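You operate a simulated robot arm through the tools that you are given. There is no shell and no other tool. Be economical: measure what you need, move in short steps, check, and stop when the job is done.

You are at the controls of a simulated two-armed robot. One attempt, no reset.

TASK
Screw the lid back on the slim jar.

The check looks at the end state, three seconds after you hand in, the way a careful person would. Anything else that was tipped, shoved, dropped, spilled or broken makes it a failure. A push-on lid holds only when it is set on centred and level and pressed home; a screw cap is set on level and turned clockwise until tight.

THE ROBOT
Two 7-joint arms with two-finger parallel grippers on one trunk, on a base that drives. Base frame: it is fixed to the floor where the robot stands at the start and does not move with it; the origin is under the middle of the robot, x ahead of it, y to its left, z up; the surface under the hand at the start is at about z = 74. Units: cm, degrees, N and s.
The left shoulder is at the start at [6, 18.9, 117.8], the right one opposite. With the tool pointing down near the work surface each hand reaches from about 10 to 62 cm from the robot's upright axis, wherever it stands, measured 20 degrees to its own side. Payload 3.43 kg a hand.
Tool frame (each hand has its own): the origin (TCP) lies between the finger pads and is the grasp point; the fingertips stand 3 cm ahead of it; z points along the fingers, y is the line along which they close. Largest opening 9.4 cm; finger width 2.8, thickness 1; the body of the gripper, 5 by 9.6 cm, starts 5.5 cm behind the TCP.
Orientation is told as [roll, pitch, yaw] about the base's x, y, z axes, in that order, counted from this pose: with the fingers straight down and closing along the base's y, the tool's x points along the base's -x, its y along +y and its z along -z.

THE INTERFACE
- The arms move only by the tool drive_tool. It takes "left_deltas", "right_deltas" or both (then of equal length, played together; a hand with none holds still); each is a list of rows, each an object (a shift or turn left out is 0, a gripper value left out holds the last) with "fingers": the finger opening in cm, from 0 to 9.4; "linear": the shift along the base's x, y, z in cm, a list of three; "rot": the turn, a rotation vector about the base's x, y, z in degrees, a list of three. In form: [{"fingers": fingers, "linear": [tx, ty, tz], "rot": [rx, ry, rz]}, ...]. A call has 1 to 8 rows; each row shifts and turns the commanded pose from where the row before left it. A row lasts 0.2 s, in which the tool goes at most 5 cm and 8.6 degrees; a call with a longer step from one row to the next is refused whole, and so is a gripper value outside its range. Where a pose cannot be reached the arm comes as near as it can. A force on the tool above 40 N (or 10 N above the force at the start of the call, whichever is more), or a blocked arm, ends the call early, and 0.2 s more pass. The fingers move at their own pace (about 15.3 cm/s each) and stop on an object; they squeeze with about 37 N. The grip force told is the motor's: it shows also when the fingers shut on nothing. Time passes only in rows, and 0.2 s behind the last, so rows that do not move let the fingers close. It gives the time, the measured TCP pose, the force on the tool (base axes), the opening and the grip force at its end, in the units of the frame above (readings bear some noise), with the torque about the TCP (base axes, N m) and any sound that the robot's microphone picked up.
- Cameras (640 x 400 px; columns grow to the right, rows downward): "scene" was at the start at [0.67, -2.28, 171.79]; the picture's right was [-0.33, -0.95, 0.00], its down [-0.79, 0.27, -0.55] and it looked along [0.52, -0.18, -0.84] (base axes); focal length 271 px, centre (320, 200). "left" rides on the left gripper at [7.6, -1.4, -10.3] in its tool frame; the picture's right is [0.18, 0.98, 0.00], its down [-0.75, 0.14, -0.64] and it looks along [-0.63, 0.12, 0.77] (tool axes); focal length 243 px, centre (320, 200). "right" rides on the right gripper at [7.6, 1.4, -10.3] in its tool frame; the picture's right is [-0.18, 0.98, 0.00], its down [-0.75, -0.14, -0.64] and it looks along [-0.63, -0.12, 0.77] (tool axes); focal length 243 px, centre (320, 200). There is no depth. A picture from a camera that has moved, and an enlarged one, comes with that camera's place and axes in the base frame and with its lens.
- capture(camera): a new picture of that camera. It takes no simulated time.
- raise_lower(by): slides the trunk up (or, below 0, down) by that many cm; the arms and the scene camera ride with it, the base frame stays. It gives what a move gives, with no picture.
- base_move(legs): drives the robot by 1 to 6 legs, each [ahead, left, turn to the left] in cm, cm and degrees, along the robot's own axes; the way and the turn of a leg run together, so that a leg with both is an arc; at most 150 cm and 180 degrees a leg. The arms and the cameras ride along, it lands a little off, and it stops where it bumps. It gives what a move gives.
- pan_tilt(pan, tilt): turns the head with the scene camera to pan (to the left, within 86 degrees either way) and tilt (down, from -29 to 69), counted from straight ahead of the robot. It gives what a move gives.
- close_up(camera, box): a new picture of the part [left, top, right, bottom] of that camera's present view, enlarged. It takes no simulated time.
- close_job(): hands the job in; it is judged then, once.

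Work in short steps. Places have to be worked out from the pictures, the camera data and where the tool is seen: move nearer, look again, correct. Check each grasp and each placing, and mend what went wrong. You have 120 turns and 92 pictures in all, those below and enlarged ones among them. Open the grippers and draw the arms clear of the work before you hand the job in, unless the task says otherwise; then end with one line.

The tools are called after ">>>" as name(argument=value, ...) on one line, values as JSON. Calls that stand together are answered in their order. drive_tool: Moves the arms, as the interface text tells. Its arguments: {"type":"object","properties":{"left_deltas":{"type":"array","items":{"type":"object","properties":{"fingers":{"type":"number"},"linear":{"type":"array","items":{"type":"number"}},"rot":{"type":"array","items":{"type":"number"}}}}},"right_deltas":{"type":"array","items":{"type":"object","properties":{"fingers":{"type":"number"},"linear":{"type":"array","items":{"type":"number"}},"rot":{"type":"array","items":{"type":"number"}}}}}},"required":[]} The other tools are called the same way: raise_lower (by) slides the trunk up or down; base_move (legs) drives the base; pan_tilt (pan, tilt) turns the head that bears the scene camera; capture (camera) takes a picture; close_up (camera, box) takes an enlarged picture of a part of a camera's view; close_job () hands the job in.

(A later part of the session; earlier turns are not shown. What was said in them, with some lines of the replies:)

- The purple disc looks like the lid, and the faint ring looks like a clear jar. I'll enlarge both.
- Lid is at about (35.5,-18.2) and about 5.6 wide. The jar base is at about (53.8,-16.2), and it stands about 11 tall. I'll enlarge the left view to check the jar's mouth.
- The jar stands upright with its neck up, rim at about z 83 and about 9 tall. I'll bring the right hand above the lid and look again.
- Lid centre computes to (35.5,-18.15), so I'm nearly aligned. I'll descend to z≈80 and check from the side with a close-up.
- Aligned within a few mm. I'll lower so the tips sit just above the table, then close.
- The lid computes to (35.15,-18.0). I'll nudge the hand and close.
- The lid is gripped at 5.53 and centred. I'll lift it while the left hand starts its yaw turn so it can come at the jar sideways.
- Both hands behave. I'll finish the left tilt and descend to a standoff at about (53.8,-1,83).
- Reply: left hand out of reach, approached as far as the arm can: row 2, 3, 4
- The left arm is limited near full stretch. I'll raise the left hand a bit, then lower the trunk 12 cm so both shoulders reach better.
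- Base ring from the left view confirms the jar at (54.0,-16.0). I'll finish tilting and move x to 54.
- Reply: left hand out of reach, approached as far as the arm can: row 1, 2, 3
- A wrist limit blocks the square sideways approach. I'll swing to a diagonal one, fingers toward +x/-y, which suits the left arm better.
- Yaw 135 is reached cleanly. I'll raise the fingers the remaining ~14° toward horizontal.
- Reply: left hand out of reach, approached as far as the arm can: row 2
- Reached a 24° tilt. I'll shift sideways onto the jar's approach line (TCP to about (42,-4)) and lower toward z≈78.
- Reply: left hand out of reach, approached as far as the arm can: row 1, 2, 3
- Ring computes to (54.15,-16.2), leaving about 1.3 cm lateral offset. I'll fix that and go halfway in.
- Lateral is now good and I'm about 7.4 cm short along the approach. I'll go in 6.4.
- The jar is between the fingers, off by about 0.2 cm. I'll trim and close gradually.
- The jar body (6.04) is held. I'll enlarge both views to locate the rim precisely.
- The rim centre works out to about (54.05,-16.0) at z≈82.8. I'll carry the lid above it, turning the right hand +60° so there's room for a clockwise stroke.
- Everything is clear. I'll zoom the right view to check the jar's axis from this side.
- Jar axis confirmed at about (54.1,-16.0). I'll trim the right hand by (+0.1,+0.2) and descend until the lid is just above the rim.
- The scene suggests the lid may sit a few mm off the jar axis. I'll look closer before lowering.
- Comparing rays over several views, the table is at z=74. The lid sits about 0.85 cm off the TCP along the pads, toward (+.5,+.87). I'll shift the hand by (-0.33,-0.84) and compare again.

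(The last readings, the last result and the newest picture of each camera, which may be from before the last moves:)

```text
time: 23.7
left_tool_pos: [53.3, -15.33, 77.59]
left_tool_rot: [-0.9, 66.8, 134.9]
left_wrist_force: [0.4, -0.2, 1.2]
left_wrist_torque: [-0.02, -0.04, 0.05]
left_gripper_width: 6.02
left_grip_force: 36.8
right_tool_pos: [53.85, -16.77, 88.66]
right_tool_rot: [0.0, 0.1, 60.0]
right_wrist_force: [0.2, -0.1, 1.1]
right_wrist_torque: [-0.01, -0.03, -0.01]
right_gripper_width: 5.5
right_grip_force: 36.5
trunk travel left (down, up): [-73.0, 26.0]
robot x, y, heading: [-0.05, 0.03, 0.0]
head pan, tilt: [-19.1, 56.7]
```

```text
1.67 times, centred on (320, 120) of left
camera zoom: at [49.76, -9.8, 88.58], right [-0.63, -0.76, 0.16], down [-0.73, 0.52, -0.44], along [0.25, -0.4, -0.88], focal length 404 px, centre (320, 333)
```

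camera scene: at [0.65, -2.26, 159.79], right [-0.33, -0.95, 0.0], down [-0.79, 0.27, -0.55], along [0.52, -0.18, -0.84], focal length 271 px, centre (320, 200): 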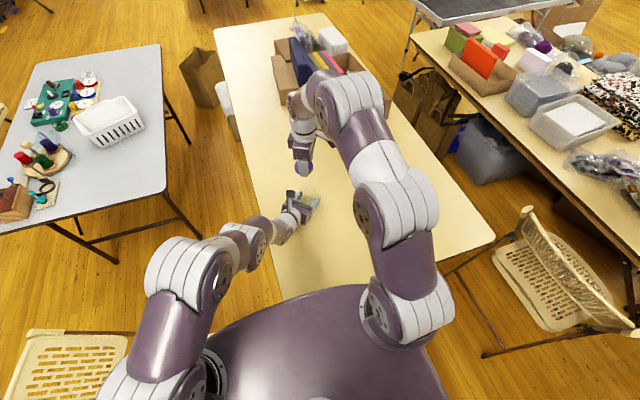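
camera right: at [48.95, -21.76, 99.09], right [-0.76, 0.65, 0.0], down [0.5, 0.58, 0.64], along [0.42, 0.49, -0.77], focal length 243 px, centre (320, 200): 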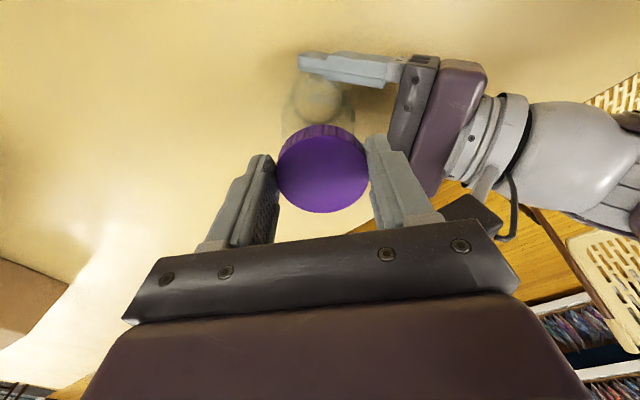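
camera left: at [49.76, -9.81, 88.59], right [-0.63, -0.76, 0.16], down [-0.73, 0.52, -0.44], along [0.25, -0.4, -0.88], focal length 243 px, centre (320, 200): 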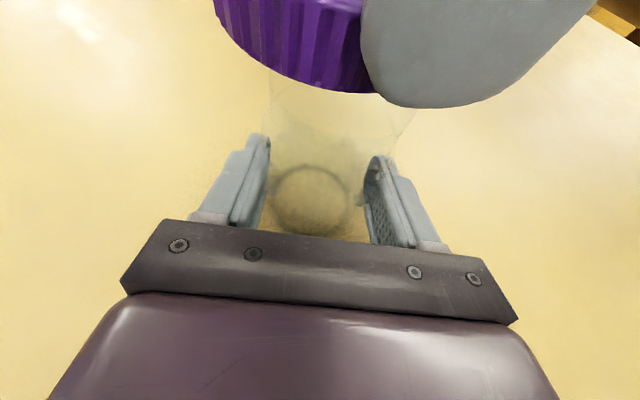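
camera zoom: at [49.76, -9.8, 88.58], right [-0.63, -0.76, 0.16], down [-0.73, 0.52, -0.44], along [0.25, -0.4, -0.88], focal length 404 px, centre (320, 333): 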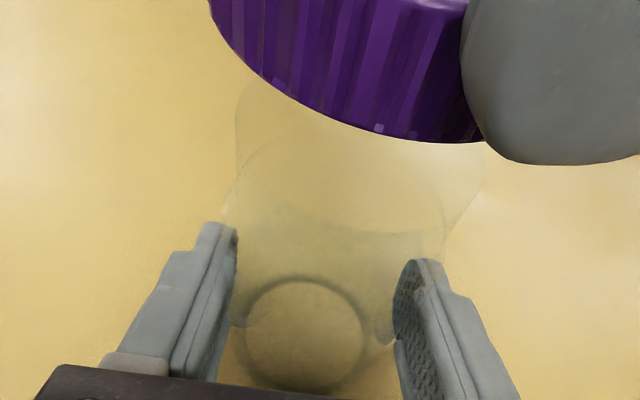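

Lid now lines up with the rim in both views. I'll descend in small steps, watching the force.

>>> drive_tool(right_deltas=[{"linear": [0, 0, -0.4]}, {"linear": [0, 0, -0.4]}, {"linear": [0, 0, -0.4]}, {"linear": [0, 0, -0.4]}, {}])

>>> close_up(camera="scene", box=[293, 176, 333, 201])

>>> close_up(camera="left", box=[200, 0, 440, 240])

```text
time: 24.9
left_tool_pos: [53.23, -15.25, 77.55]
left_tool_rot: [-0.8, 66.7, 135.0]
left_wrist_force: [0.5, 0.1, 1.2]
left_wrist_torque: [0.03, -0.06, 0.02]
left_gripper_width: 6.01
left_grip_force: 36.8
right_tool_pos: [53.9, -16.83, 87.26]
right_tool_rot: [0.0, 0.1, 60.0]
right_wrist_force: [0.4, 0.8, -0.5]
right_wrist_torque: [0.01, -0.01, 0.01]
right_gripper_width: 5.54
right_grip_force: 36.7
trunk travel left (down, up): [-73.0, 26.0]
robot x, y, heading: [0.04, -0.02, -0.1]
head pan, tilt: [-19.1, 56.7]
```

```text
16.00 times, centred on (313, 188) of scene
camera zoom: at [0.66, -2.27, 159.79], right [-0.33, -0.95, 0.0], down [-0.79, 0.27, -0.55], along [0.52, -0.18, -0.84], focal length 4342 px, centre (432, 384)
```

zoom: 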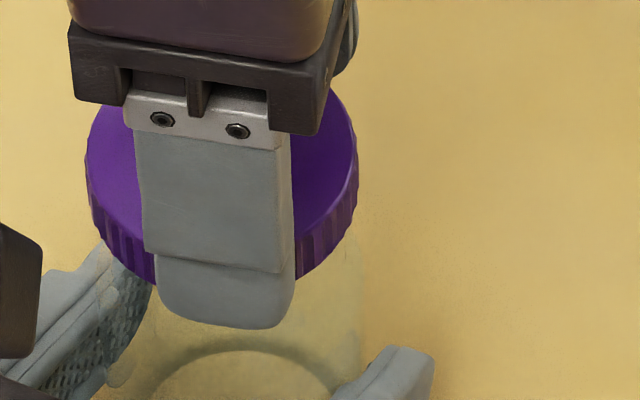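

```text
1.67 times, centred on (320, 120) of left
camera zoom: at [49.76, -9.8, 88.58], right [-0.63, -0.76, 0.16], down [-0.73, 0.52, -0.44], along [0.25, -0.4, -0.88], focal length 404 px, centre (320, 333)
```

zoom: 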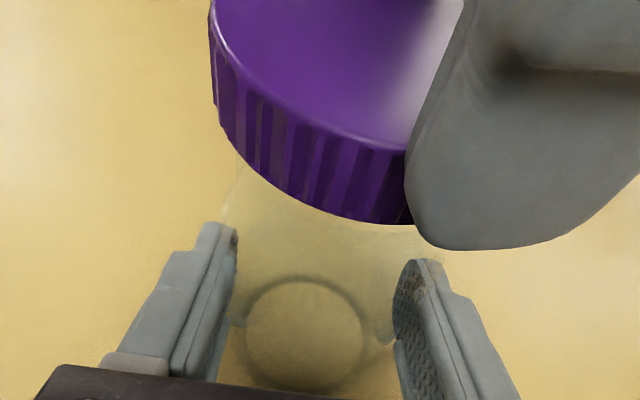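

The lid's bottom edge now nearly coincides with the rim outline and is concentric. I'll press on gently.

>>> drive_tool(right_deltas=[{"linear": [0, 0, -0.2]}, {"linear": [0, 0, -0.2]}, {"linear": [0, 0, -0.2]}, {}])

```text
time: 25.9
left_tool_pos: [53.18, -15.29, 77.61]
left_tool_rot: [-1.0, 66.5, 135.0]
left_wrist_force: [9.2, -1.4, -9.9]
left_wrist_torque: [0.08, -0.32, -0.01]
left_gripper_width: 5.99
left_grip_force: 36.9
right_tool_pos: [53.75, -16.72, 86.68]
right_tool_rot: [-0.3, -0.1, 60.0]
right_wrist_force: [-6.4, 2.1, 24.8]
right_wrist_torque: [0.3, 0.75, 0.1]
right_gripper_width: 5.54
right_grip_force: 37.1
trunk travel left (down, up): [-73.0, 26.0]
robot x, y, heading: [-0.08, 0.03, -0.1]
head pan, tilt: [-19.1, 56.7]
```

Contact reads 25 N with the moment centred on the lid's -x side, so the lid is a little too far in +x. I'll back off, shift -0.3 in x, and retry.

>>> drive_tool(right_deltas=[{"linear": [0, 0, 0.4]}, {"linear": [-0.27, 0.08, 0]}, {"linear": [0, 0, -0.2]}, {"linear": [0, 0, -0.2]}, {}])

```text
time: 27.1
left_tool_pos: [53.31, -15.23, 77.66]
left_tool_rot: [-1.0, 66.7, 135.1]
left_wrist_force: [11.6, -3.3, -8.8]
left_wrist_torque: [0.5, 0.65, 0.04]
left_gripper_width: 5.98
left_grip_force: 36.7
right_tool_pos: [53.4, -16.58, 86.7]
right_tool_rot: [-0.1, -0.1, 60.1]
right_wrist_force: [-8.0, 2.0, 21.4]
right_wrist_torque: [0.01, -0.28, 0.04]
right_gripper_width: 5.51
right_grip_force: 37.1
trunk travel left (down, up): [-73.0, 26.0]
robot x, y, heading: [-0.08, 0.16, -0.2]
head pan, tilt: [-19.1, 56.7]
```

The contact moment flipped sign, so I'm now slightly past centre. I'll look at how the lid sits.

>>> close_up(camera="left", box=[200, 0, 440, 240])

>>> close_up(camera="scene", box=[293, 176, 333, 201])

```text
1.67 times, centred on (320, 120) of left
camera zoom: at [49.72, -9.76, 88.61], right [-0.63, -0.76, 0.16], down [-0.73, 0.52, -0.44], along [0.25, -0.4, -0.88], focal length 404 px, centre (320, 333)
```

zoom: 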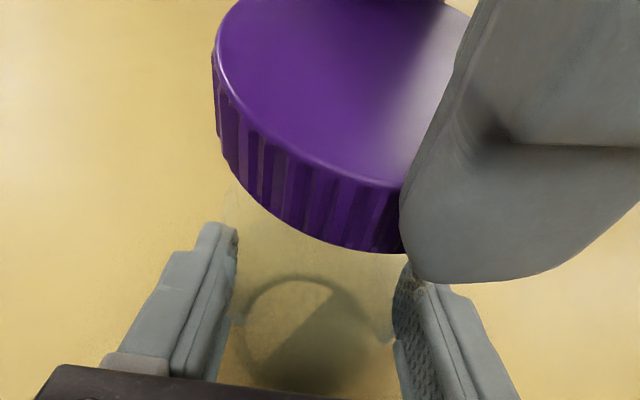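

```text
16.00 times, centred on (313, 188) of scene
camera zoom: at [0.54, -2.24, 159.8], right [-0.33, -0.95, 0.0], down [-0.79, 0.27, -0.55], along [0.52, -0.18, -0.83], focal length 4342 px, centre (432, 384)
```

zoom: 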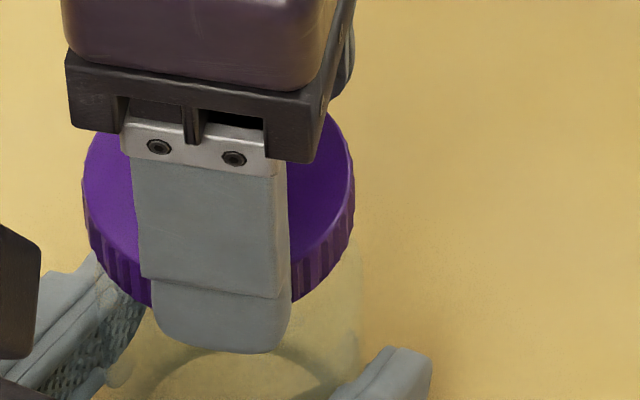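

The lid bottom is right at rim height, sitting on an edge rather than over it. I'll lift, move to the midpoint of the two tries, and lower again.

>>> drive_tool(right_deltas=[{"linear": [0, 0, 0.4]}, {"linear": [0.18, -0.12, 0]}, {"linear": [0, 0, -0.2]}, {"linear": [0, 0, -0.2]}, {}])

```text
time: 28.3
left_tool_pos: [53.27, -15.32, 77.73]
left_tool_rot: [-1.0, 66.7, 135.0]
left_wrist_force: [-2.9, 0.3, 3.9]
left_wrist_torque: [-0.03, -0.19, 0.0]
left_gripper_width: 5.99
left_grip_force: 37.1
right_tool_pos: [53.67, -16.87, 86.67]
right_tool_rot: [0.0, 0.0, 60.0]
right_wrist_force: [2.3, -0.4, -1.3]
right_wrist_torque: [-0.03, -0.04, -0.01]
right_gripper_width: 5.51
right_grip_force: 37.0
trunk travel left (down, up): [-73.0, 26.0]
robot x, y, heading: [0.02, 0.07, 0.1]
head pan, tilt: [-19.1, 56.7]
```

No vertical force at the same height now, so the lid is slipping over the rim. I'll continue down gently.

>>> drive_tool(right_deltas=[{"linear": [0, 0, -0.15]}, {"linear": [0, 0, -0.15]}, {"linear": [0, 0, -0.15]}, {}])

```text
time: 29.3
left_tool_pos: [53.21, -15.33, 77.59]
left_tool_rot: [-1.0, 66.8, 135.0]
left_wrist_force: [-1.3, 0.9, 4.2]
left_wrist_torque: [0.02, -0.08, 0.01]
left_gripper_width: 5.98
left_grip_force: 36.9
right_tool_pos: [53.64, -16.77, 86.01]
right_tool_rot: [0.0, 0.1, 59.9]
right_wrist_force: [0.3, 0.3, 0.7]
right_wrist_torque: [-0.01, 0.0, -0.06]
right_gripper_width: 5.54
right_grip_force: 36.4
trunk travel left (down, up): [-73.0, 26.0]
robot x, y, heading: [-0.17, 0.16, -0.1]
head pan, tilt: [-19.1, 56.7]
```

Still free at z 86.0. I'll keep lowering until it seats on the thread.

>>> drive_tool(right_deltas=[{"linear": [0, 0, -0.15]}, {"linear": [0, 0, -0.15]}, {"linear": [0, 0, -0.15]}, {"linear": [0, 0, -0.15]}, {}])

>>> close_up(camera="left", box=[200, 0, 440, 240])

```text
time: 30.4
left_tool_pos: [53.36, -15.35, 77.5]
left_tool_rot: [-0.9, 66.6, 135.2]
left_wrist_force: [1.9, 0.2, 1.1]
left_wrist_torque: [0.1, -0.03, 0.0]
left_gripper_width: 5.96
left_grip_force: 36.7
right_tool_pos: [53.77, -16.81, 85.7]
right_tool_rot: [-0.2, -0.1, 60.0]
right_wrist_force: [-4.5, -0.6, 12.4]
right_wrist_torque: [0.0, 0.23, 0.01]
right_gripper_width: 5.5
right_grip_force: 36.7
trunk travel left (down, up): [-73.0, 26.0]
robot x, y, heading: [0.42, 0.01, -0.2]
head pan, tilt: [-19.1, 56.7]
stopped in row 5 (right hand): the force on the tool passed its limit at 42 N (the readings are from after the stop); the commanded pose is now the measured one
```

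```text
1.67 times, centred on (320, 120) of left
camera zoom: at [49.72, -9.72, 88.61], right [-0.63, -0.76, 0.16], down [-0.74, 0.52, -0.44], along [0.25, -0.4, -0.88], focal length 404 px, centre (320, 333)
```

zoom: 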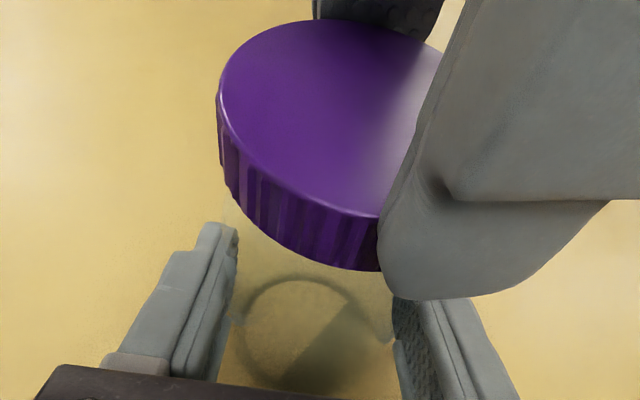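

The lid is resting on the thread start, level. I'll release it, centre the hand on the lid axis, and regrip so a pure yaw turns it about its own axis.

>>> drive_tool(right_deltas=[{"fingers": 6.8}, {"fingers": 6.8}, {"linear": [0.38, 0.72, 0]}, {}])

>>> close_up(camera="left", box=[200, 0, 440, 240])

>>> close_up(camera="scene", box=[293, 176, 333, 201])

>>> capture(camera="right")

```text
time: 31.4
left_tool_pos: [53.33, -15.2, 77.55]
left_tool_rot: [-0.9, 66.6, 135.2]
left_wrist_force: [2.7, -0.8, 9.8]
left_wrist_torque: [0.01, -0.35, -0.02]
left_gripper_width: 5.99
left_grip_force: 36.5
right_tool_pos: [54.11, -16.12, 85.66]
right_tool_rot: [-0.1, 0.0, 60.0]
right_wrist_force: [-0.7, 0.6, -0.4]
right_wrist_torque: [0.02, 0.01, 0.01]
right_gripper_width: 6.78
right_grip_force: 0.0
trunk travel left (down, up): [-73.0, 26.0]
robot x, y, heading: [-0.24, 0.05, -0.3]
head pan, tilt: [-19.1, 56.7]
```

```text
1.67 times, centred on (320, 120) of left
camera zoom: at [49.8, -9.76, 88.61], right [-0.63, -0.76, 0.16], down [-0.74, 0.52, -0.44], along [0.25, -0.4, -0.88], focal length 404 px, centre (320, 333)
```

zoom: 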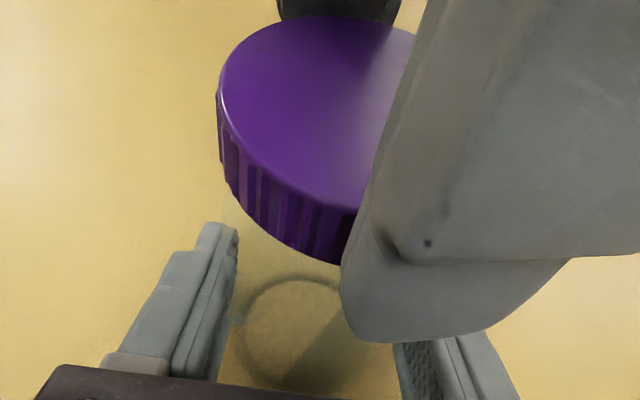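

```text
16.00 times, centred on (313, 188) of scene
camera zoom: at [0.59, -2.28, 159.79], right [-0.33, -0.94, 0.0], down [-0.79, 0.27, -0.55], along [0.52, -0.18, -0.84], focal length 4342 px, centre (432, 384)
```

zoom: 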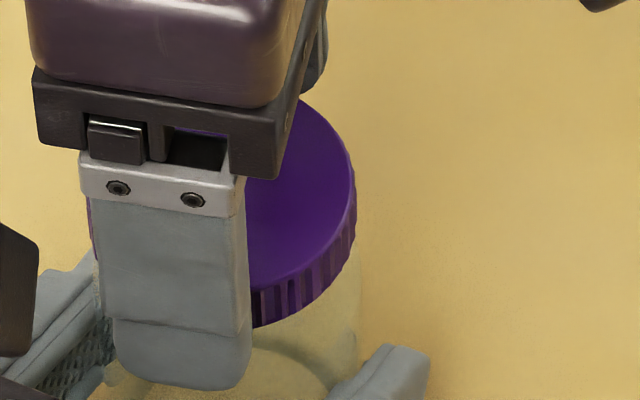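

```text
46 pictures are left
camera right: at [49.04, -21.91, 95.99], right [-0.76, 0.65, 0.0], down [0.5, 0.58, 0.64], along [0.42, 0.49, -0.77], focal length 243 px, centre (320, 200)
```

right: 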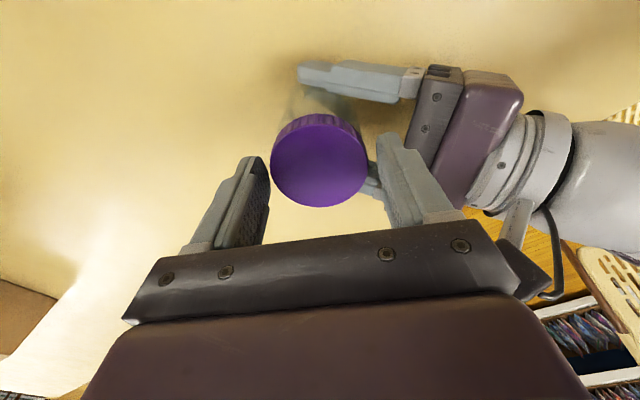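

Kinematics agree (left-hand line and rim rays) that the hand is now centred on the lid. I'll grip slightly lower and try a short clockwise turn, watching the forces.

>>> drive_tool(right_deltas=[{"linear": [0, 0, -0.2]}, {"fingers": 5.0}, {"fingers": 5.0}, {"rot": [0, 0, -6]}, {"rot": [0, 0, -6]}, {"rot": [0, 0, -6]}, {}])

```text
time: 33.0
left_tool_pos: [53.31, -15.3, 77.58]
left_tool_rot: [-0.9, 66.7, 135.3]
left_wrist_force: [0.6, 4.8, 18.2]
left_wrist_torque: [-0.48, -0.51, 0.06]
left_gripper_width: 5.97
left_grip_force: 37.4
right_tool_pos: [54.02, -15.92, 85.37]
right_tool_rot: [-0.2, -0.1, 41.9]
right_wrist_force: [3.6, -8.8, 0.2]
right_wrist_torque: [-0.25, -0.11, -0.02]
right_gripper_width: 5.55
right_grip_force: 37.3
trunk travel left (down, up): [-73.0, 26.0]
robot x, y, heading: [-0.16, -0.15, 0.1]
head pan, tilt: [-19.1, 56.7]
```

The turn goes easily, though with about 9 N of side load. I'll trim y by -0.12 and continue the clockwise stroke.

>>> drive_tool(right_deltas=[{"linear": [0.04, -0.12, -0.05], "rot": [0, 0, -7]}, {"rot": [0, 0, -7]}, {"linear": [0, 0, -0.03], "rot": [0, 0, -7]}, {"rot": [0, 0, -7]}, {"linear": [0, 0, -0.03], "rot": [0, 0, -7]}, {"rot": [0, 0, -7]}, {}])

>>> close_up(camera="left", box=[200, 0, 440, 240])

```text
time: 34.6
left_tool_pos: [53.26, -15.32, 77.54]
left_tool_rot: [-0.9, 66.5, 135.2]
left_wrist_force: [5.0, -6.6, 10.2]
left_wrist_torque: [0.25, 0.13, 0.02]
left_gripper_width: 5.98
left_grip_force: 36.5
right_tool_pos: [54.19, -16.01, 85.37]
right_tool_rot: [-0.1, -0.2, -0.1]
right_wrist_force: [-5.5, 8.6, 1.6]
right_wrist_torque: [0.31, 0.09, 0.02]
right_gripper_width: 5.55
right_grip_force: 36.5
trunk travel left (down, up): [-73.0, 26.0]
robot x, y, heading: [-0.16, -0.18, 0.0]
head pan, tilt: [-19.1, 56.7]
```

```text
1.67 times, centred on (320, 120) of left
camera zoom: at [49.7, -9.72, 88.57], right [-0.63, -0.76, 0.16], down [-0.74, 0.52, -0.44], along [0.25, -0.4, -0.88], focal length 404 px, centre (320, 333)
```

zoom: 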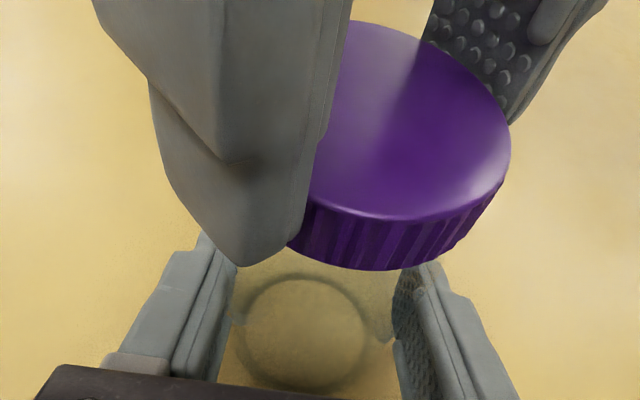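

Turning freely with low torque. I'll trim slightly and finish the stroke to about -70°.

>>> drive_tool(right_deltas=[{"linear": [-0.04, 0.06, -0.03], "rot": [0, 0, -8]}, {"rot": [0, 0, -8]}, {"linear": [0, 0, -0.03], "rot": [0, 0, -8]}, {"rot": [0, 0, -8]}, {"linear": [0, 0, -0.03], "rot": [0, 0, -8]}, {"rot": [0, 0, -8]}, {"linear": [0, 0, -0.03], "rot": [0, 0, -8]}, {"rot": [0, 0, -8]}])

```text
time: 36.5
left_tool_pos: [53.2, -15.26, 77.38]
left_tool_rot: [-1.0, 66.5, 135.2]
left_wrist_force: [4.2, -12.4, 5.1]
left_wrist_torque: [0.18, 0.02, -0.02]
left_gripper_width: 5.92
left_grip_force: 36.9
right_tool_pos: [54.13, -15.99, 85.14]
right_tool_rot: [0.1, -0.3, -64.1]
right_wrist_force: [-3.5, 12.9, 10.6]
right_wrist_torque: [0.53, 0.27, 0.02]
right_gripper_width: 5.53
right_grip_force: 36.7
trunk travel left (down, up): [-73.0, 26.0]
robot x, y, heading: [-0.02, 0.12, 0.0]
head pan, tilt: [-19.1, 56.7]
```

Still turning freely and descending. I'll relieve the side load and see how far the wrist goes.

>>> drive_tool(right_deltas=[{"linear": [-0.02, 0.1, 0], "rot": [0, 0, -8]}, {"rot": [0, 0, -8]}, {"rot": [0, 0, -8]}, {"linear": [0, 0, -0.03], "rot": [0, 0, -8]}, {"rot": [0, 0, -8]}, {"linear": [0, 0, -0.03], "rot": [0, 0, -8]}, {}])

>>> capture(camera="scene")

```text
time: 38.0
left_tool_pos: [53.22, -15.2, 77.47]
left_tool_rot: [-0.8, 66.5, 135.3]
left_wrist_force: [-12.7, 11.1, 16.3]
left_wrist_torque: [-0.58, -0.74, 0.1]
left_gripper_width: 5.94
left_grip_force: 36.5
right_tool_pos: [54.08, -16.01, 85.19]
right_tool_rot: [0.2, -0.1, -112.0]
right_wrist_force: [15.9, -15.1, 5.1]
right_wrist_torque: [-0.81, -0.42, -0.03]
right_gripper_width: 5.51
right_grip_force: 37.3
trunk travel left (down, up): [-73.0, 26.0]
robot x, y, heading: [0.13, 0.05, 0.0]
head pan, tilt: [-19.1, 56.7]
```

```text
44 pictures are left
camera scene: at [0.46, -2.25, 159.8], right [-0.33, -0.95, 0.0], down [-0.79, 0.27, -0.55], along [0.52, -0.18, -0.83], focal length 271 px, centre (320, 200)
```

scene: 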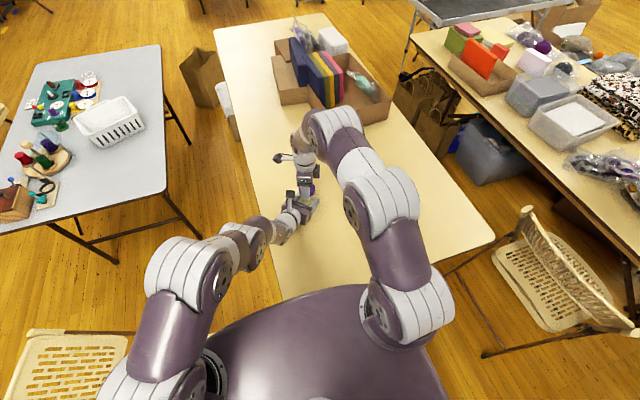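

The wrist reaches -112°, about 170° turned so far. I'll release, lift clear, and wind back for a second stroke.

>>> drive_tool(right_deltas=[{"fingers": 7.0}, {"fingers": 7.0}, {"linear": [0, 0, 1.3]}, {"linear": [0, 0, 1.3]}, {"rot": [0, 0, 8.5]}, {"rot": [0, 0, 8.5]}, {"rot": [0, 0, 8.5]}, {"rot": [0, 0, 8.5]}])

>>> close_up(camera="left", box=[200, 0, 440, 240])

>>> close_up(camera="scene", box=[290, 176, 330, 206])

```text
time: 39.9
left_tool_pos: [53.27, -15.21, 77.57]
left_tool_rot: [-0.8, 66.5, 135.3]
left_wrist_force: [-0.5, 0.0, 6.5]
left_wrist_torque: [0.01, 0.11, 0.0]
left_gripper_width: 5.89
left_grip_force: 36.9
right_tool_pos: [54.08, -15.9, 87.68]
right_tool_rot: [0.0, -0.1, -77.9]
right_wrist_force: [0.5, -0.5, -0.2]
right_wrist_torque: [0.02, 0.01, -0.02]
right_gripper_width: 7.0
right_grip_force: 0.1
trunk travel left (down, up): [-73.0, 26.0]
robot x, y, heading: [-0.04, 0.07, -0.1]
head pan, tilt: [-19.1, 56.7]
```

```text
1.67 times, centred on (320, 120) of left
camera zoom: at [49.75, -9.72, 88.53], right [-0.63, -0.76, 0.16], down [-0.74, 0.52, -0.44], along [0.25, -0.39, -0.89], focal length 404 px, centre (320, 333)
```

zoom: 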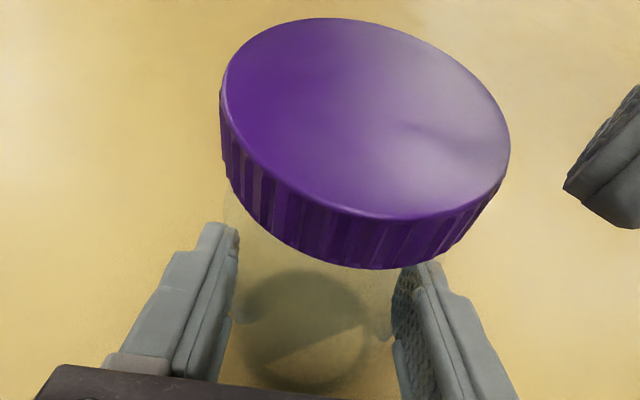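

```text
13.33 times, centred on (310, 191) of scene
camera zoom: at [0.58, -2.24, 159.79], right [-0.33, -0.95, 0.0], down [-0.79, 0.27, -0.55], along [0.52, -0.18, -0.84], focal length 3619 px, centre (453, 320)
```

zoom: 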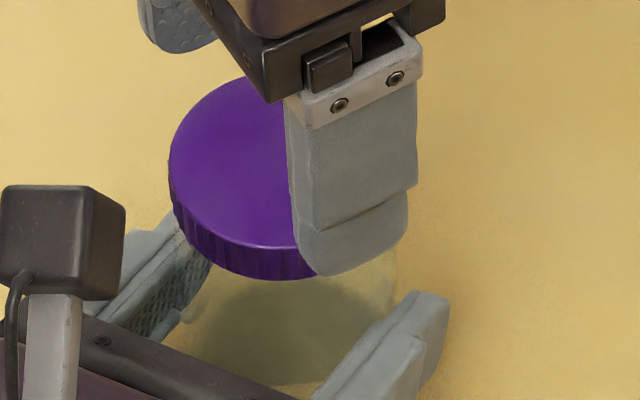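

Lid sits level on the neck. I'll wind the open hand back counter-clockwise.

>>> drive_tool(right_deltas=[{"rot": [0, 0, 8.5]}, {"rot": [0, 0, 8.5]}, {"rot": [0, 0, 8.5]}, {"rot": [0, 0, 8.5]}, {"rot": [0, 0, 8.5]}, {"rot": [0, 0, 8.5]}, {"rot": [0, 0, 8.5]}, {"rot": [0, 0, 8.5]}])

>>> drive_tool(right_deltas=[{"rot": [0, 0, 8.5]}, {"rot": [0, 0, 8.5]}, {"rot": [0, 0, 8.5]}, {"rot": [0, 0, 8.5]}, {"rot": [0, 0, 8.5]}, {"rot": [0, 0, 8.5]}, {"rot": [0, 0, 8.5]}, {"rot": [0, 0, 8.5]}])

>>> drive_tool(right_deltas=[{"rot": [0, 0, 8.5]}, {"rot": [0, 0, 8.5]}, {"rot": [0, 0, 8.5]}, {"rot": [0, 0, 8.5]}, {"rot": [0, 0, 8.5]}, {}])

>>> close_up(camera="left", box=[200, 0, 440, 240])

```text
time: 41.6
left_tool_pos: [53.31, -15.37, 77.4]
left_tool_rot: [-0.7, 66.5, 135.4]
left_wrist_force: [-1.7, 0.0, 4.5]
left_wrist_torque: [0.04, 0.08, 0.01]
left_gripper_width: 5.94
left_grip_force: 37.2
right_tool_pos: [54.15, -15.97, 87.77]
right_tool_rot: [-0.1, -0.1, -9.9]
right_wrist_force: [-0.1, 0.4, 0.0]
right_wrist_torque: [0.0, 0.0, -0.01]
right_gripper_width: 7.0
right_grip_force: 0.0
trunk travel left (down, up): [-73.0, 26.0]
robot x, y, heading: [0.1, 0.11, 0.1]
head pan, tilt: [-19.1, 56.7]
```

```text
time: 43.5
left_tool_pos: [53.28, -15.33, 77.41]
left_tool_rot: [-0.8, 66.4, 135.4]
left_wrist_force: [-1.0, -0.9, 4.5]
left_wrist_torque: [0.0, 0.08, 0.02]
left_gripper_width: 5.93
left_grip_force: 37.4
right_tool_pos: [54.19, -15.88, 87.74]
right_tool_rot: [-0.1, -0.1, 58.2]
right_wrist_force: [0.8, 0.6, 0.1]
right_wrist_torque: [-0.03, 0.01, 0.0]
right_gripper_width: 7.0
right_grip_force: 0.1
trunk travel left (down, up): [-73.0, 26.0]
robot x, y, heading: [0.1, 0.12, -0.0]
head pan, tilt: [-19.1, 56.7]
```

```text
time: 44.9
left_tool_pos: [53.33, -15.23, 77.5]
left_tool_rot: [-0.8, 66.6, 135.4]
left_wrist_force: [0.1, 0.9, 4.9]
left_wrist_torque: [0.01, 0.02, 0.01]
left_gripper_width: 5.89
left_grip_force: 36.8
right_tool_pos: [54.11, -16.01, 87.69]
right_tool_rot: [-0.1, -0.1, 100.5]
right_wrist_force: [-0.8, 0.0, -0.2]
right_wrist_torque: [0.01, 0.0, 0.01]
right_gripper_width: 6.98
right_grip_force: 0.0
trunk travel left (down, up): [-73.0, 26.0]
robot x, y, heading: [0.14, -0.14, 0.2]
head pan, tilt: [-19.1, 56.7]
```

```text
1.67 times, centred on (320, 120) of left
camera zoom: at [49.77, -9.73, 88.51], right [-0.63, -0.76, 0.16], down [-0.74, 0.52, -0.44], along [0.25, -0.39, -0.89], focal length 404 px, centre (320, 333)
```

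zoom: 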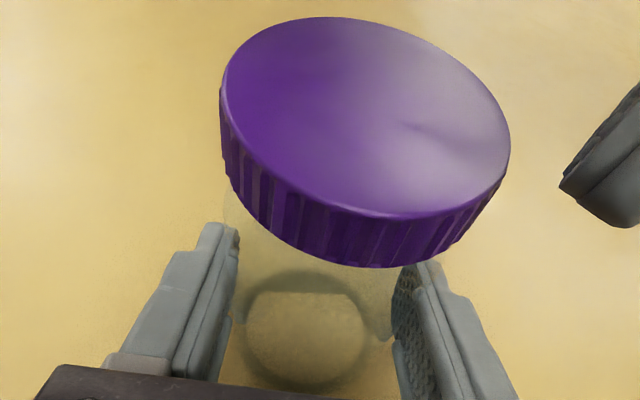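

I'll lower back over the lid, grip, and begin the second clockwise stroke.

>>> drive_tool(right_deltas=[{"linear": [0, 0, -1.3]}, {"linear": [0, 0, -1.2]}, {"fingers": 5.0}, {"fingers": 5.0}, {"rot": [0, 0, -8]}, {"rot": [0, 0, -8]}, {"rot": [0, 0, -8]}, {"linear": [0, 0, -0.03], "rot": [0, 0, -8]}])

>>> drive_tool(right_deltas=[{"rot": [0, 0, -8.4]}, {"linear": [0, 0, -0.03], "rot": [0, 0, -8.4]}, {"rot": [0, 0, -8.4]}, {"linear": [0, 0, -0.03], "rot": [0, 0, -8.4]}, {"rot": [0, 0, -8.4]}, {"rot": [0, 0, -8.4]}])

```text
time: 46.6
left_tool_pos: [53.25, -15.37, 77.49]
left_tool_rot: [-0.8, 66.5, 135.2]
left_wrist_force: [-10.2, 1.7, 6.6]
left_wrist_torque: [-0.19, -0.58, -0.06]
left_gripper_width: 5.92
left_grip_force: 37.3
right_tool_pos: [54.19, -16.02, 85.29]
right_tool_rot: [-0.3, 0.0, 68.4]
right_wrist_force: [10.2, -2.8, 0.9]
right_wrist_torque: [-0.05, -0.32, 0.03]
right_gripper_width: 5.59
right_grip_force: 37.1
trunk travel left (down, up): [-73.0, 26.0]
robot x, y, heading: [-0.12, 0.01, 0.1]
head pan, tilt: [-19.1, 56.7]
```

```text
time: 48.0
left_tool_pos: [53.13, -15.26, 77.48]
left_tool_rot: [-0.8, 66.4, 135.3]
left_wrist_force: [-19.6, 10.5, 10.3]
left_wrist_torque: [-0.47, -0.89, -0.05]
left_gripper_width: 5.89
left_grip_force: 36.8
right_tool_pos: [54.16, -16.02, 85.28]
right_tool_rot: [-0.3, -0.2, 17.9]
right_wrist_force: [22.9, -11.1, 2.3]
right_wrist_torque: [-0.43, -0.78, 0.04]
right_gripper_width: 5.6
right_grip_force: 37.6
trunk travel left (down, up): [-73.0, 26.0]
robot x, y, heading: [0.14, -0.27, -0.2]
head pan, tilt: [-19.1, 56.7]
```

Side load is building toward +x, so I'll trim by (0.15,-0.08) and keep turning.

>>> drive_tool(right_deltas=[{"linear": [0.15, -0.08, 0], "rot": [0, 0, -8]}, {"linear": [0, 0, -0.03], "rot": [0, 0, -8]}, {"rot": [0, 0, -8]}, {"linear": [0, 0, -0.03], "rot": [0, 0, -8]}, {"rot": [0, 0, -8]}, {}])

```text
time: 49.5
left_tool_pos: [53.12, -15.15, 77.51]
left_tool_rot: [-0.9, 66.5, 135.3]
left_wrist_force: [4.7, 6.7, -4.3]
left_wrist_torque: [-0.04, 0.31, -0.69]
left_gripper_width: 5.92
left_grip_force: 36.9
right_tool_pos: [54.11, -15.94, 85.04]
right_tool_rot: [-0.2, 0.1, -22.0]
right_wrist_force: [-7.6, -9.2, 15.3]
right_wrist_torque: [-0.51, 0.56, 0.93]
right_gripper_width: 5.53
right_grip_force: 37.0
trunk travel left (down, up): [-73.0, 26.0]
robot x, y, heading: [-0.22, 0.3, 0.1]
head pan, tilt: [-19.1, 56.7]
```

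Torque about z jumped to 0.93 N m, so the cap is tightening. I'll turn a bit more to confirm.

>>> drive_tool(right_deltas=[{"rot": [0, 0, -6]}, {"rot": [0, 0, -6]}, {}])

>>> close_up(camera="left", box=[200, 0, 440, 240])

```text
time: 50.2
left_tool_pos: [53.23, -15.1, 77.46]
left_tool_rot: [-0.9, 66.7, 135.3]
left_wrist_force: [11.1, 14.9, 0.9]
left_wrist_torque: [-0.45, 0.52, -0.86]
left_gripper_width: 6.08
left_grip_force: 36.5
right_tool_pos: [54.08, -16.07, 85.03]
right_tool_rot: [-0.2, 0.0, -33.9]
right_wrist_force: [-12.8, -15.1, 4.6]
right_wrist_torque: [-0.53, 0.57, 1.14]
right_gripper_width: 5.56
right_grip_force: 37.5
trunk travel left (down, up): [-73.0, 26.0]
robot x, y, heading: [0.06, -0.22, -0.0]
head pan, tilt: [-19.1, 56.7]
```

```text
1.67 times, centred on (320, 120) of left
camera zoom: at [49.8, -9.7, 88.59], right [-0.63, -0.76, 0.16], down [-0.74, 0.52, -0.44], along [0.25, -0.4, -0.88], focal length 404 px, centre (320, 333)
```

zoom: 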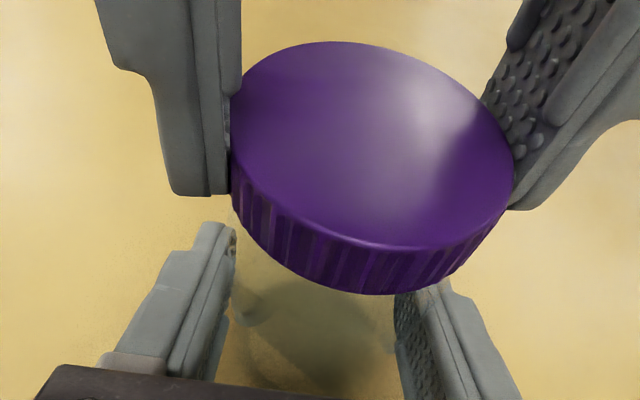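

The lid has dropped clearly and torque holds at about 1.1 N m. I'll relieve the side load and turn a little more, to make sure this is tightness and not binding.

>>> drive_tool(right_deltas=[{"linear": [-0.1, -0.12, 0]}, {"rot": [0, 0, -6]}, {"rot": [0, 0, -6]}, {}])

>>> close_up(camera="left", box=[200, 0, 440, 240])

>>> close_up(camera="scene", box=[290, 176, 330, 206])

```text
time: 51.2
left_tool_pos: [53.2, -15.2, 77.59]
left_tool_rot: [-0.9, 66.6, 135.2]
left_wrist_force: [3.1, 17.5, 10.1]
left_wrist_torque: [-0.47, -0.15, -0.89]
left_gripper_width: 6.23
left_grip_force: 36.6
right_tool_pos: [54.2, -16.3, 85.05]
right_tool_rot: [0.1, -0.3, -46.1]
right_wrist_force: [-0.7, -18.4, 1.5]
right_wrist_torque: [-0.75, 0.1, 1.07]
right_gripper_width: 5.62
right_grip_force: 36.8
trunk travel left (down, up): [-73.0, 26.0]
robot x, y, heading: [0.02, -0.03, -0.0]
head pan, tilt: [-19.1, 56.7]
```

```text
1.67 times, centred on (320, 120) of left
camera zoom: at [49.74, -9.73, 88.56], right [-0.63, -0.76, 0.16], down [-0.74, 0.52, -0.44], along [0.25, -0.39, -0.88], focal length 404 px, centre (320, 333)
```

zoom: 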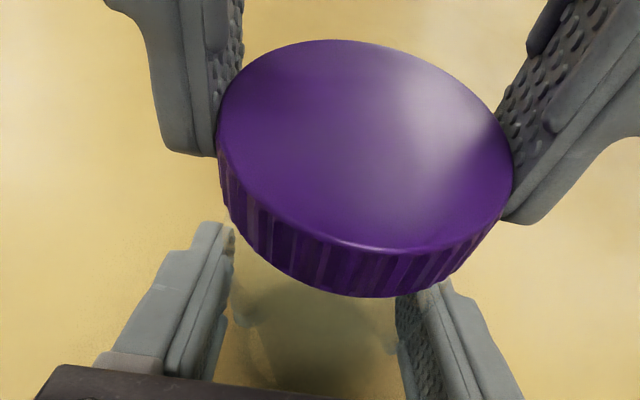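

```text
13.33 times, centred on (310, 191) of scene
camera zoom: at [0.54, -2.26, 159.8], right [-0.33, -0.94, 0.0], down [-0.79, 0.27, -0.55], along [0.52, -0.18, -0.83], focal length 3619 px, centre (453, 320)
```

zoom: 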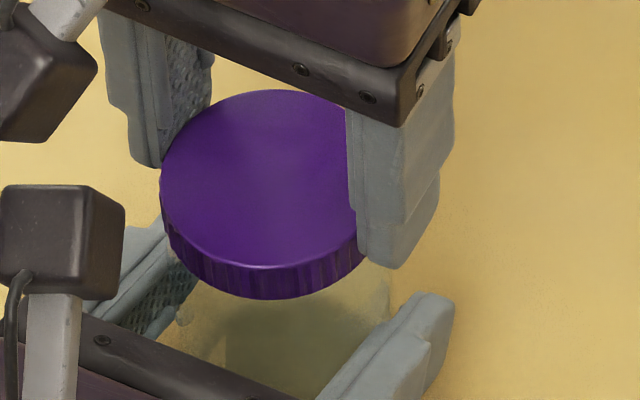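

Left opening grew, so the jar itself is now turning in the left grip at about 1 N m, which means the lid turns with it and is tight. I'll release the lid, lift away, and inspect.

>>> drive_tool(right_deltas=[{"fingers": 7.0}, {"fingers": 7.0}, {"linear": [0, 0, 2]}, {"linear": [0, 0, 4]}, {"linear": [-3, -3, 3]}, {"linear": [-3, -3, 0]}, {}])

>>> close_up(camera="left", box=[200, 0, 440, 240])

>>> close_up(camera="scene", box=[290, 176, 330, 206])

>>> capture(camera="right")

```text
refused: row 5 steps farther than a row can; nothing moved
```

```text
1.67 times, centred on (320, 120) of left
camera zoom: at [49.74, -9.73, 88.56], right [-0.63, -0.76, 0.16], down [-0.74, 0.52, -0.44], along [0.25, -0.39, -0.88], focal length 404 px, centre (320, 333)
```

zoom: 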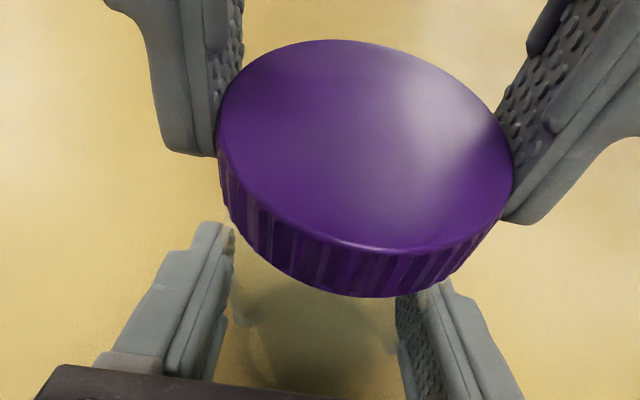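

```text
13.33 times, centred on (310, 191) of scene
camera zoom: at [0.54, -2.26, 159.8], right [-0.33, -0.94, 0.0], down [-0.79, 0.27, -0.55], along [0.52, -0.18, -0.83], focal length 3619 px, centre (453, 320)
```

zoom: 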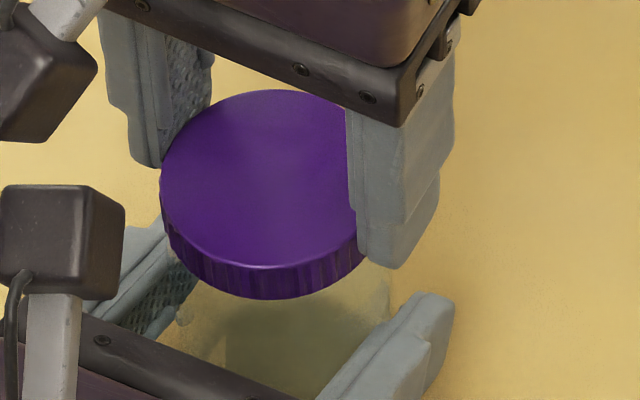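

```text
35 pictures are left
camera right: at [49.92, -9.64, 95.46], right [0.83, 0.55, 0.0], down [0.42, -0.64, 0.64], along [0.36, -0.54, -0.76], focal length 243 px, centre (320, 200)
```

right: 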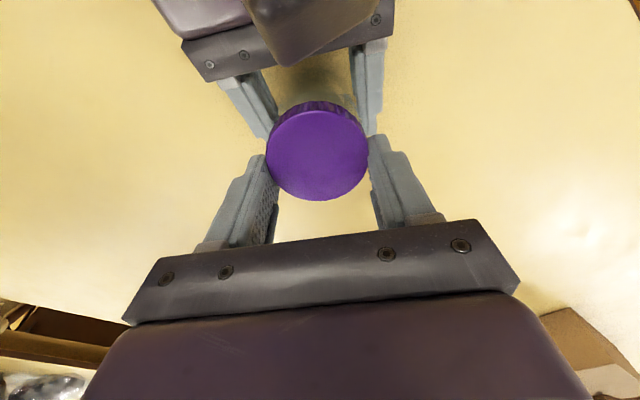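

The step was too long; I'll split it and redo.

>>> drive_tool(right_deltas=[{"fingers": 7.0}, {"fingers": 7.0}, {"linear": [0, 0, 2]}, {"linear": [0, 0, 4]}, {"linear": [0, 0, 3]}, {"linear": [-2.5, -3, 0]}, {"linear": [-2.5, -3, 0]}, {"linear": [-2.5, -3, 0]}])

>>> close_up(camera="left", box=[200, 0, 440, 240])

>>> close_up(camera="scene", box=[290, 176, 330, 206])

```text
time: 53.0
left_tool_pos: [53.28, -15.26, 77.45]
left_tool_rot: [-1.0, 66.6, 135.2]
left_wrist_force: [-0.4, 0.4, 8.6]
left_wrist_torque: [0.19, -0.13, 0.05]
left_gripper_width: 6.2
left_grip_force: 37.3
right_tool_pos: [46.45, -25.24, 94.19]
right_tool_rot: [0.0, 0.0, -45.7]
right_wrist_force: [-0.6, 0.2, -0.1]
right_wrist_torque: [0.01, -0.03, -0.02]
right_gripper_width: 7.0
right_grip_force: 0.2
trunk travel left (down, up): [-73.0, 26.0]
robot x, y, heading: [0.12, -0.28, -0.1]
head pan, tilt: [-19.1, 56.7]
```

```text
1.67 times, centred on (320, 120) of left
camera zoom: at [49.73, -9.74, 88.55], right [-0.63, -0.76, 0.16], down [-0.74, 0.52, -0.44], along [0.25, -0.39, -0.89], focal length 404 px, centre (320, 333)
```

zoom: 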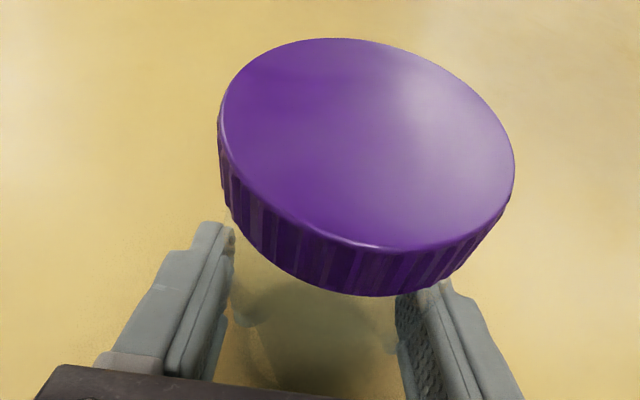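

```text
13.33 times, centred on (310, 191) of scene
camera zoom: at [0.51, -2.34, 159.79], right [-0.33, -0.95, 0.0], down [-0.79, 0.27, -0.55], along [0.52, -0.18, -0.83], focal length 3619 px, centre (453, 320)
```

zoom: 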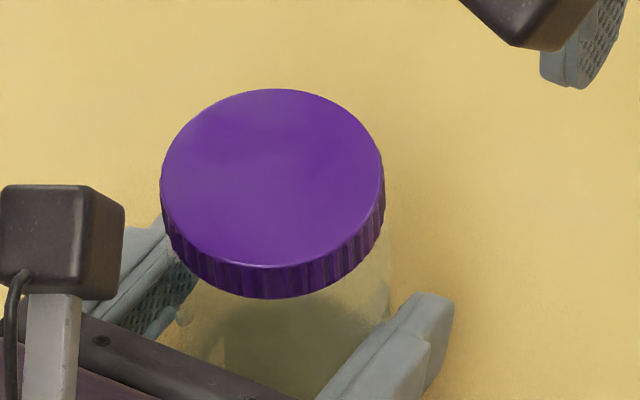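

The lid top now computes to z≈82.9, the same height the bare rim had, so the cap is fully home, level and torqued to about 1 N m. I'll open the left hand and back it straight out along its approach.

>>> drive_tool(left_deltas=[{"fingers": 7.0}, {"fingers": 9.2}, {"fingers": 9.2}, {"linear": [-0.7, 0.7, 0]}, {"linear": [-1.4, 1.4, 0]}, {"linear": [-2, 2, 0.3]}, {"linear": [-2, 2, 0.5]}, {"linear": [-2, 2, 1]}])

>>> capture(camera="left")

>>> close_up(camera="scene", box=[285, 170, 345, 215])

```text
time: 54.9
left_tool_pos: [45.08, -7.18, 79.26]
left_tool_rot: [-0.8, 66.6, 135.3]
left_wrist_force: [-0.7, -0.3, -0.2]
left_wrist_torque: [-0.01, -0.02, -0.01]
left_gripper_width: 9.21
left_grip_force: 0.1
right_tool_pos: [46.41, -25.29, 94.16]
right_tool_rot: [-0.1, -0.1, -45.8]
right_wrist_force: [0.1, 0.5, 0.7]
right_wrist_torque: [-0.03, -0.02, 0.03]
right_gripper_width: 6.99
right_grip_force: 0.1
trunk travel left (down, up): [-73.0, 26.0]
robot x, y, heading: [-0.11, -0.16, 0.1]
head pan, tilt: [-19.1, 56.7]
```

```text
32 pictures are left
camera left: at [41.65, -1.62, 90.47], right [-0.63, -0.76, 0.16], down [-0.74, 0.52, -0.44], along [0.25, -0.4, -0.88], focal length 243 px, centre (320, 200)
```

left: 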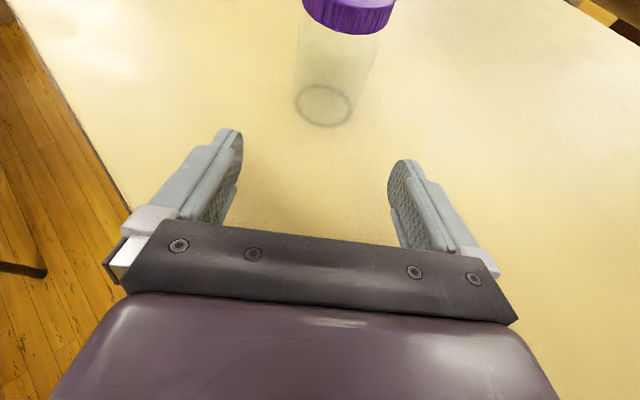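

```text
8.89 times, centred on (315, 192) of scene
camera zoom: at [0.55, -2.19, 159.79], right [-0.33, -0.94, 0.0], down [-0.79, 0.27, -0.55], along [0.52, -0.18, -0.83], focal length 2412 px, centre (364, 267)
```

zoom: 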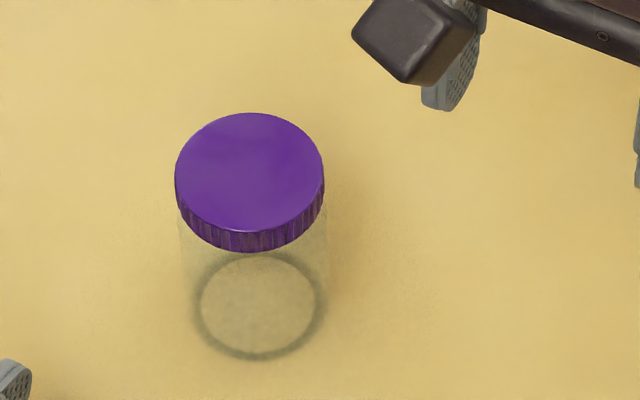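

The jar stands upright with the cap on. One close side-on check for gap or tilt.

>>> close_up(camera="left", box=[280, 0, 420, 130])

```text
3.08 times, centred on (350, 65) of left
camera zoom: at [41.65, -1.62, 90.47], right [-0.63, -0.76, 0.16], down [-0.74, 0.52, -0.44], along [0.25, -0.4, -0.88], focal length 746 px, centre (228, 615)
```

zoom: 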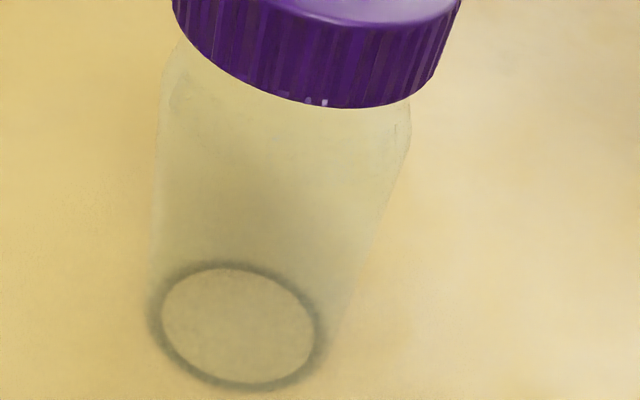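

The cap sits level right at the shoulder. I'll draw both arms up and clear.

>>> drive_tool(left_deltas=[{"linear": [-1, 3, 2]}, {"linear": [-1, 3, 2]}, {"linear": [0, 3, 3]}, {"linear": [0, 3, 3]}], right_deltas=[{"linear": [-3, -2, 2]}, {"linear": [-3, -1, 2]}, {"linear": [-3, 0, 2]}, {"linear": [-2, 0, 2]}])

>>> capture(camera="scene")

```text
time: 55.9
left_tool_pos: [47.05, 3.36, 89.87]
left_tool_rot: [-0.7, 66.2, 135.3]
left_wrist_force: [0.2, -0.1, -0.2]
left_wrist_torque: [-0.02, -0.02, -0.03]
left_gripper_width: 9.2
left_grip_force: 0.1
left hand out of reach, approached as far as the arm can: row 1, 2, 3
right_tool_pos: [35.6, -27.82, 102.26]
right_tool_rot: [0.0, -0.2, -45.9]
right_wrist_force: [0.2, 0.1, 0.3]
right_wrist_torque: [-0.03, -0.01, -0.03]
right_gripper_width: 7.0
right_grip_force: 0.1
trunk travel left (down, up): [-73.0, 26.0]
robot x, y, heading: [-0.27, 0.04, 0.0]
head pan, tilt: [-19.1, 56.7]
```

```text
29 pictures are left
camera scene: at [0.43, -2.16, 159.78], right [-0.33, -0.94, 0.0], down [-0.79, 0.27, -0.55], along [0.52, -0.18, -0.83], focal length 271 px, centre (320, 200)
```

scene: 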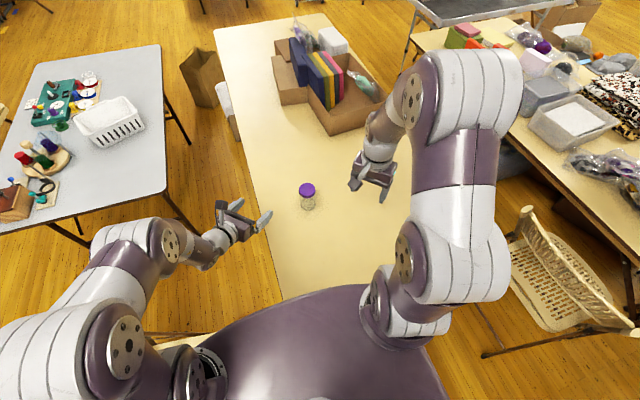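

The capped jar stands upright, both grippers are open and clear, and nothing else was disturbed, so I'm handing in.

>>> close_job()

```text
The job is handed in.
```

The purple cap is screwed back on the slim jar: it sits level at the shoulder, tightened to about 1 N m, and the jar is standing upright with both arms clear.
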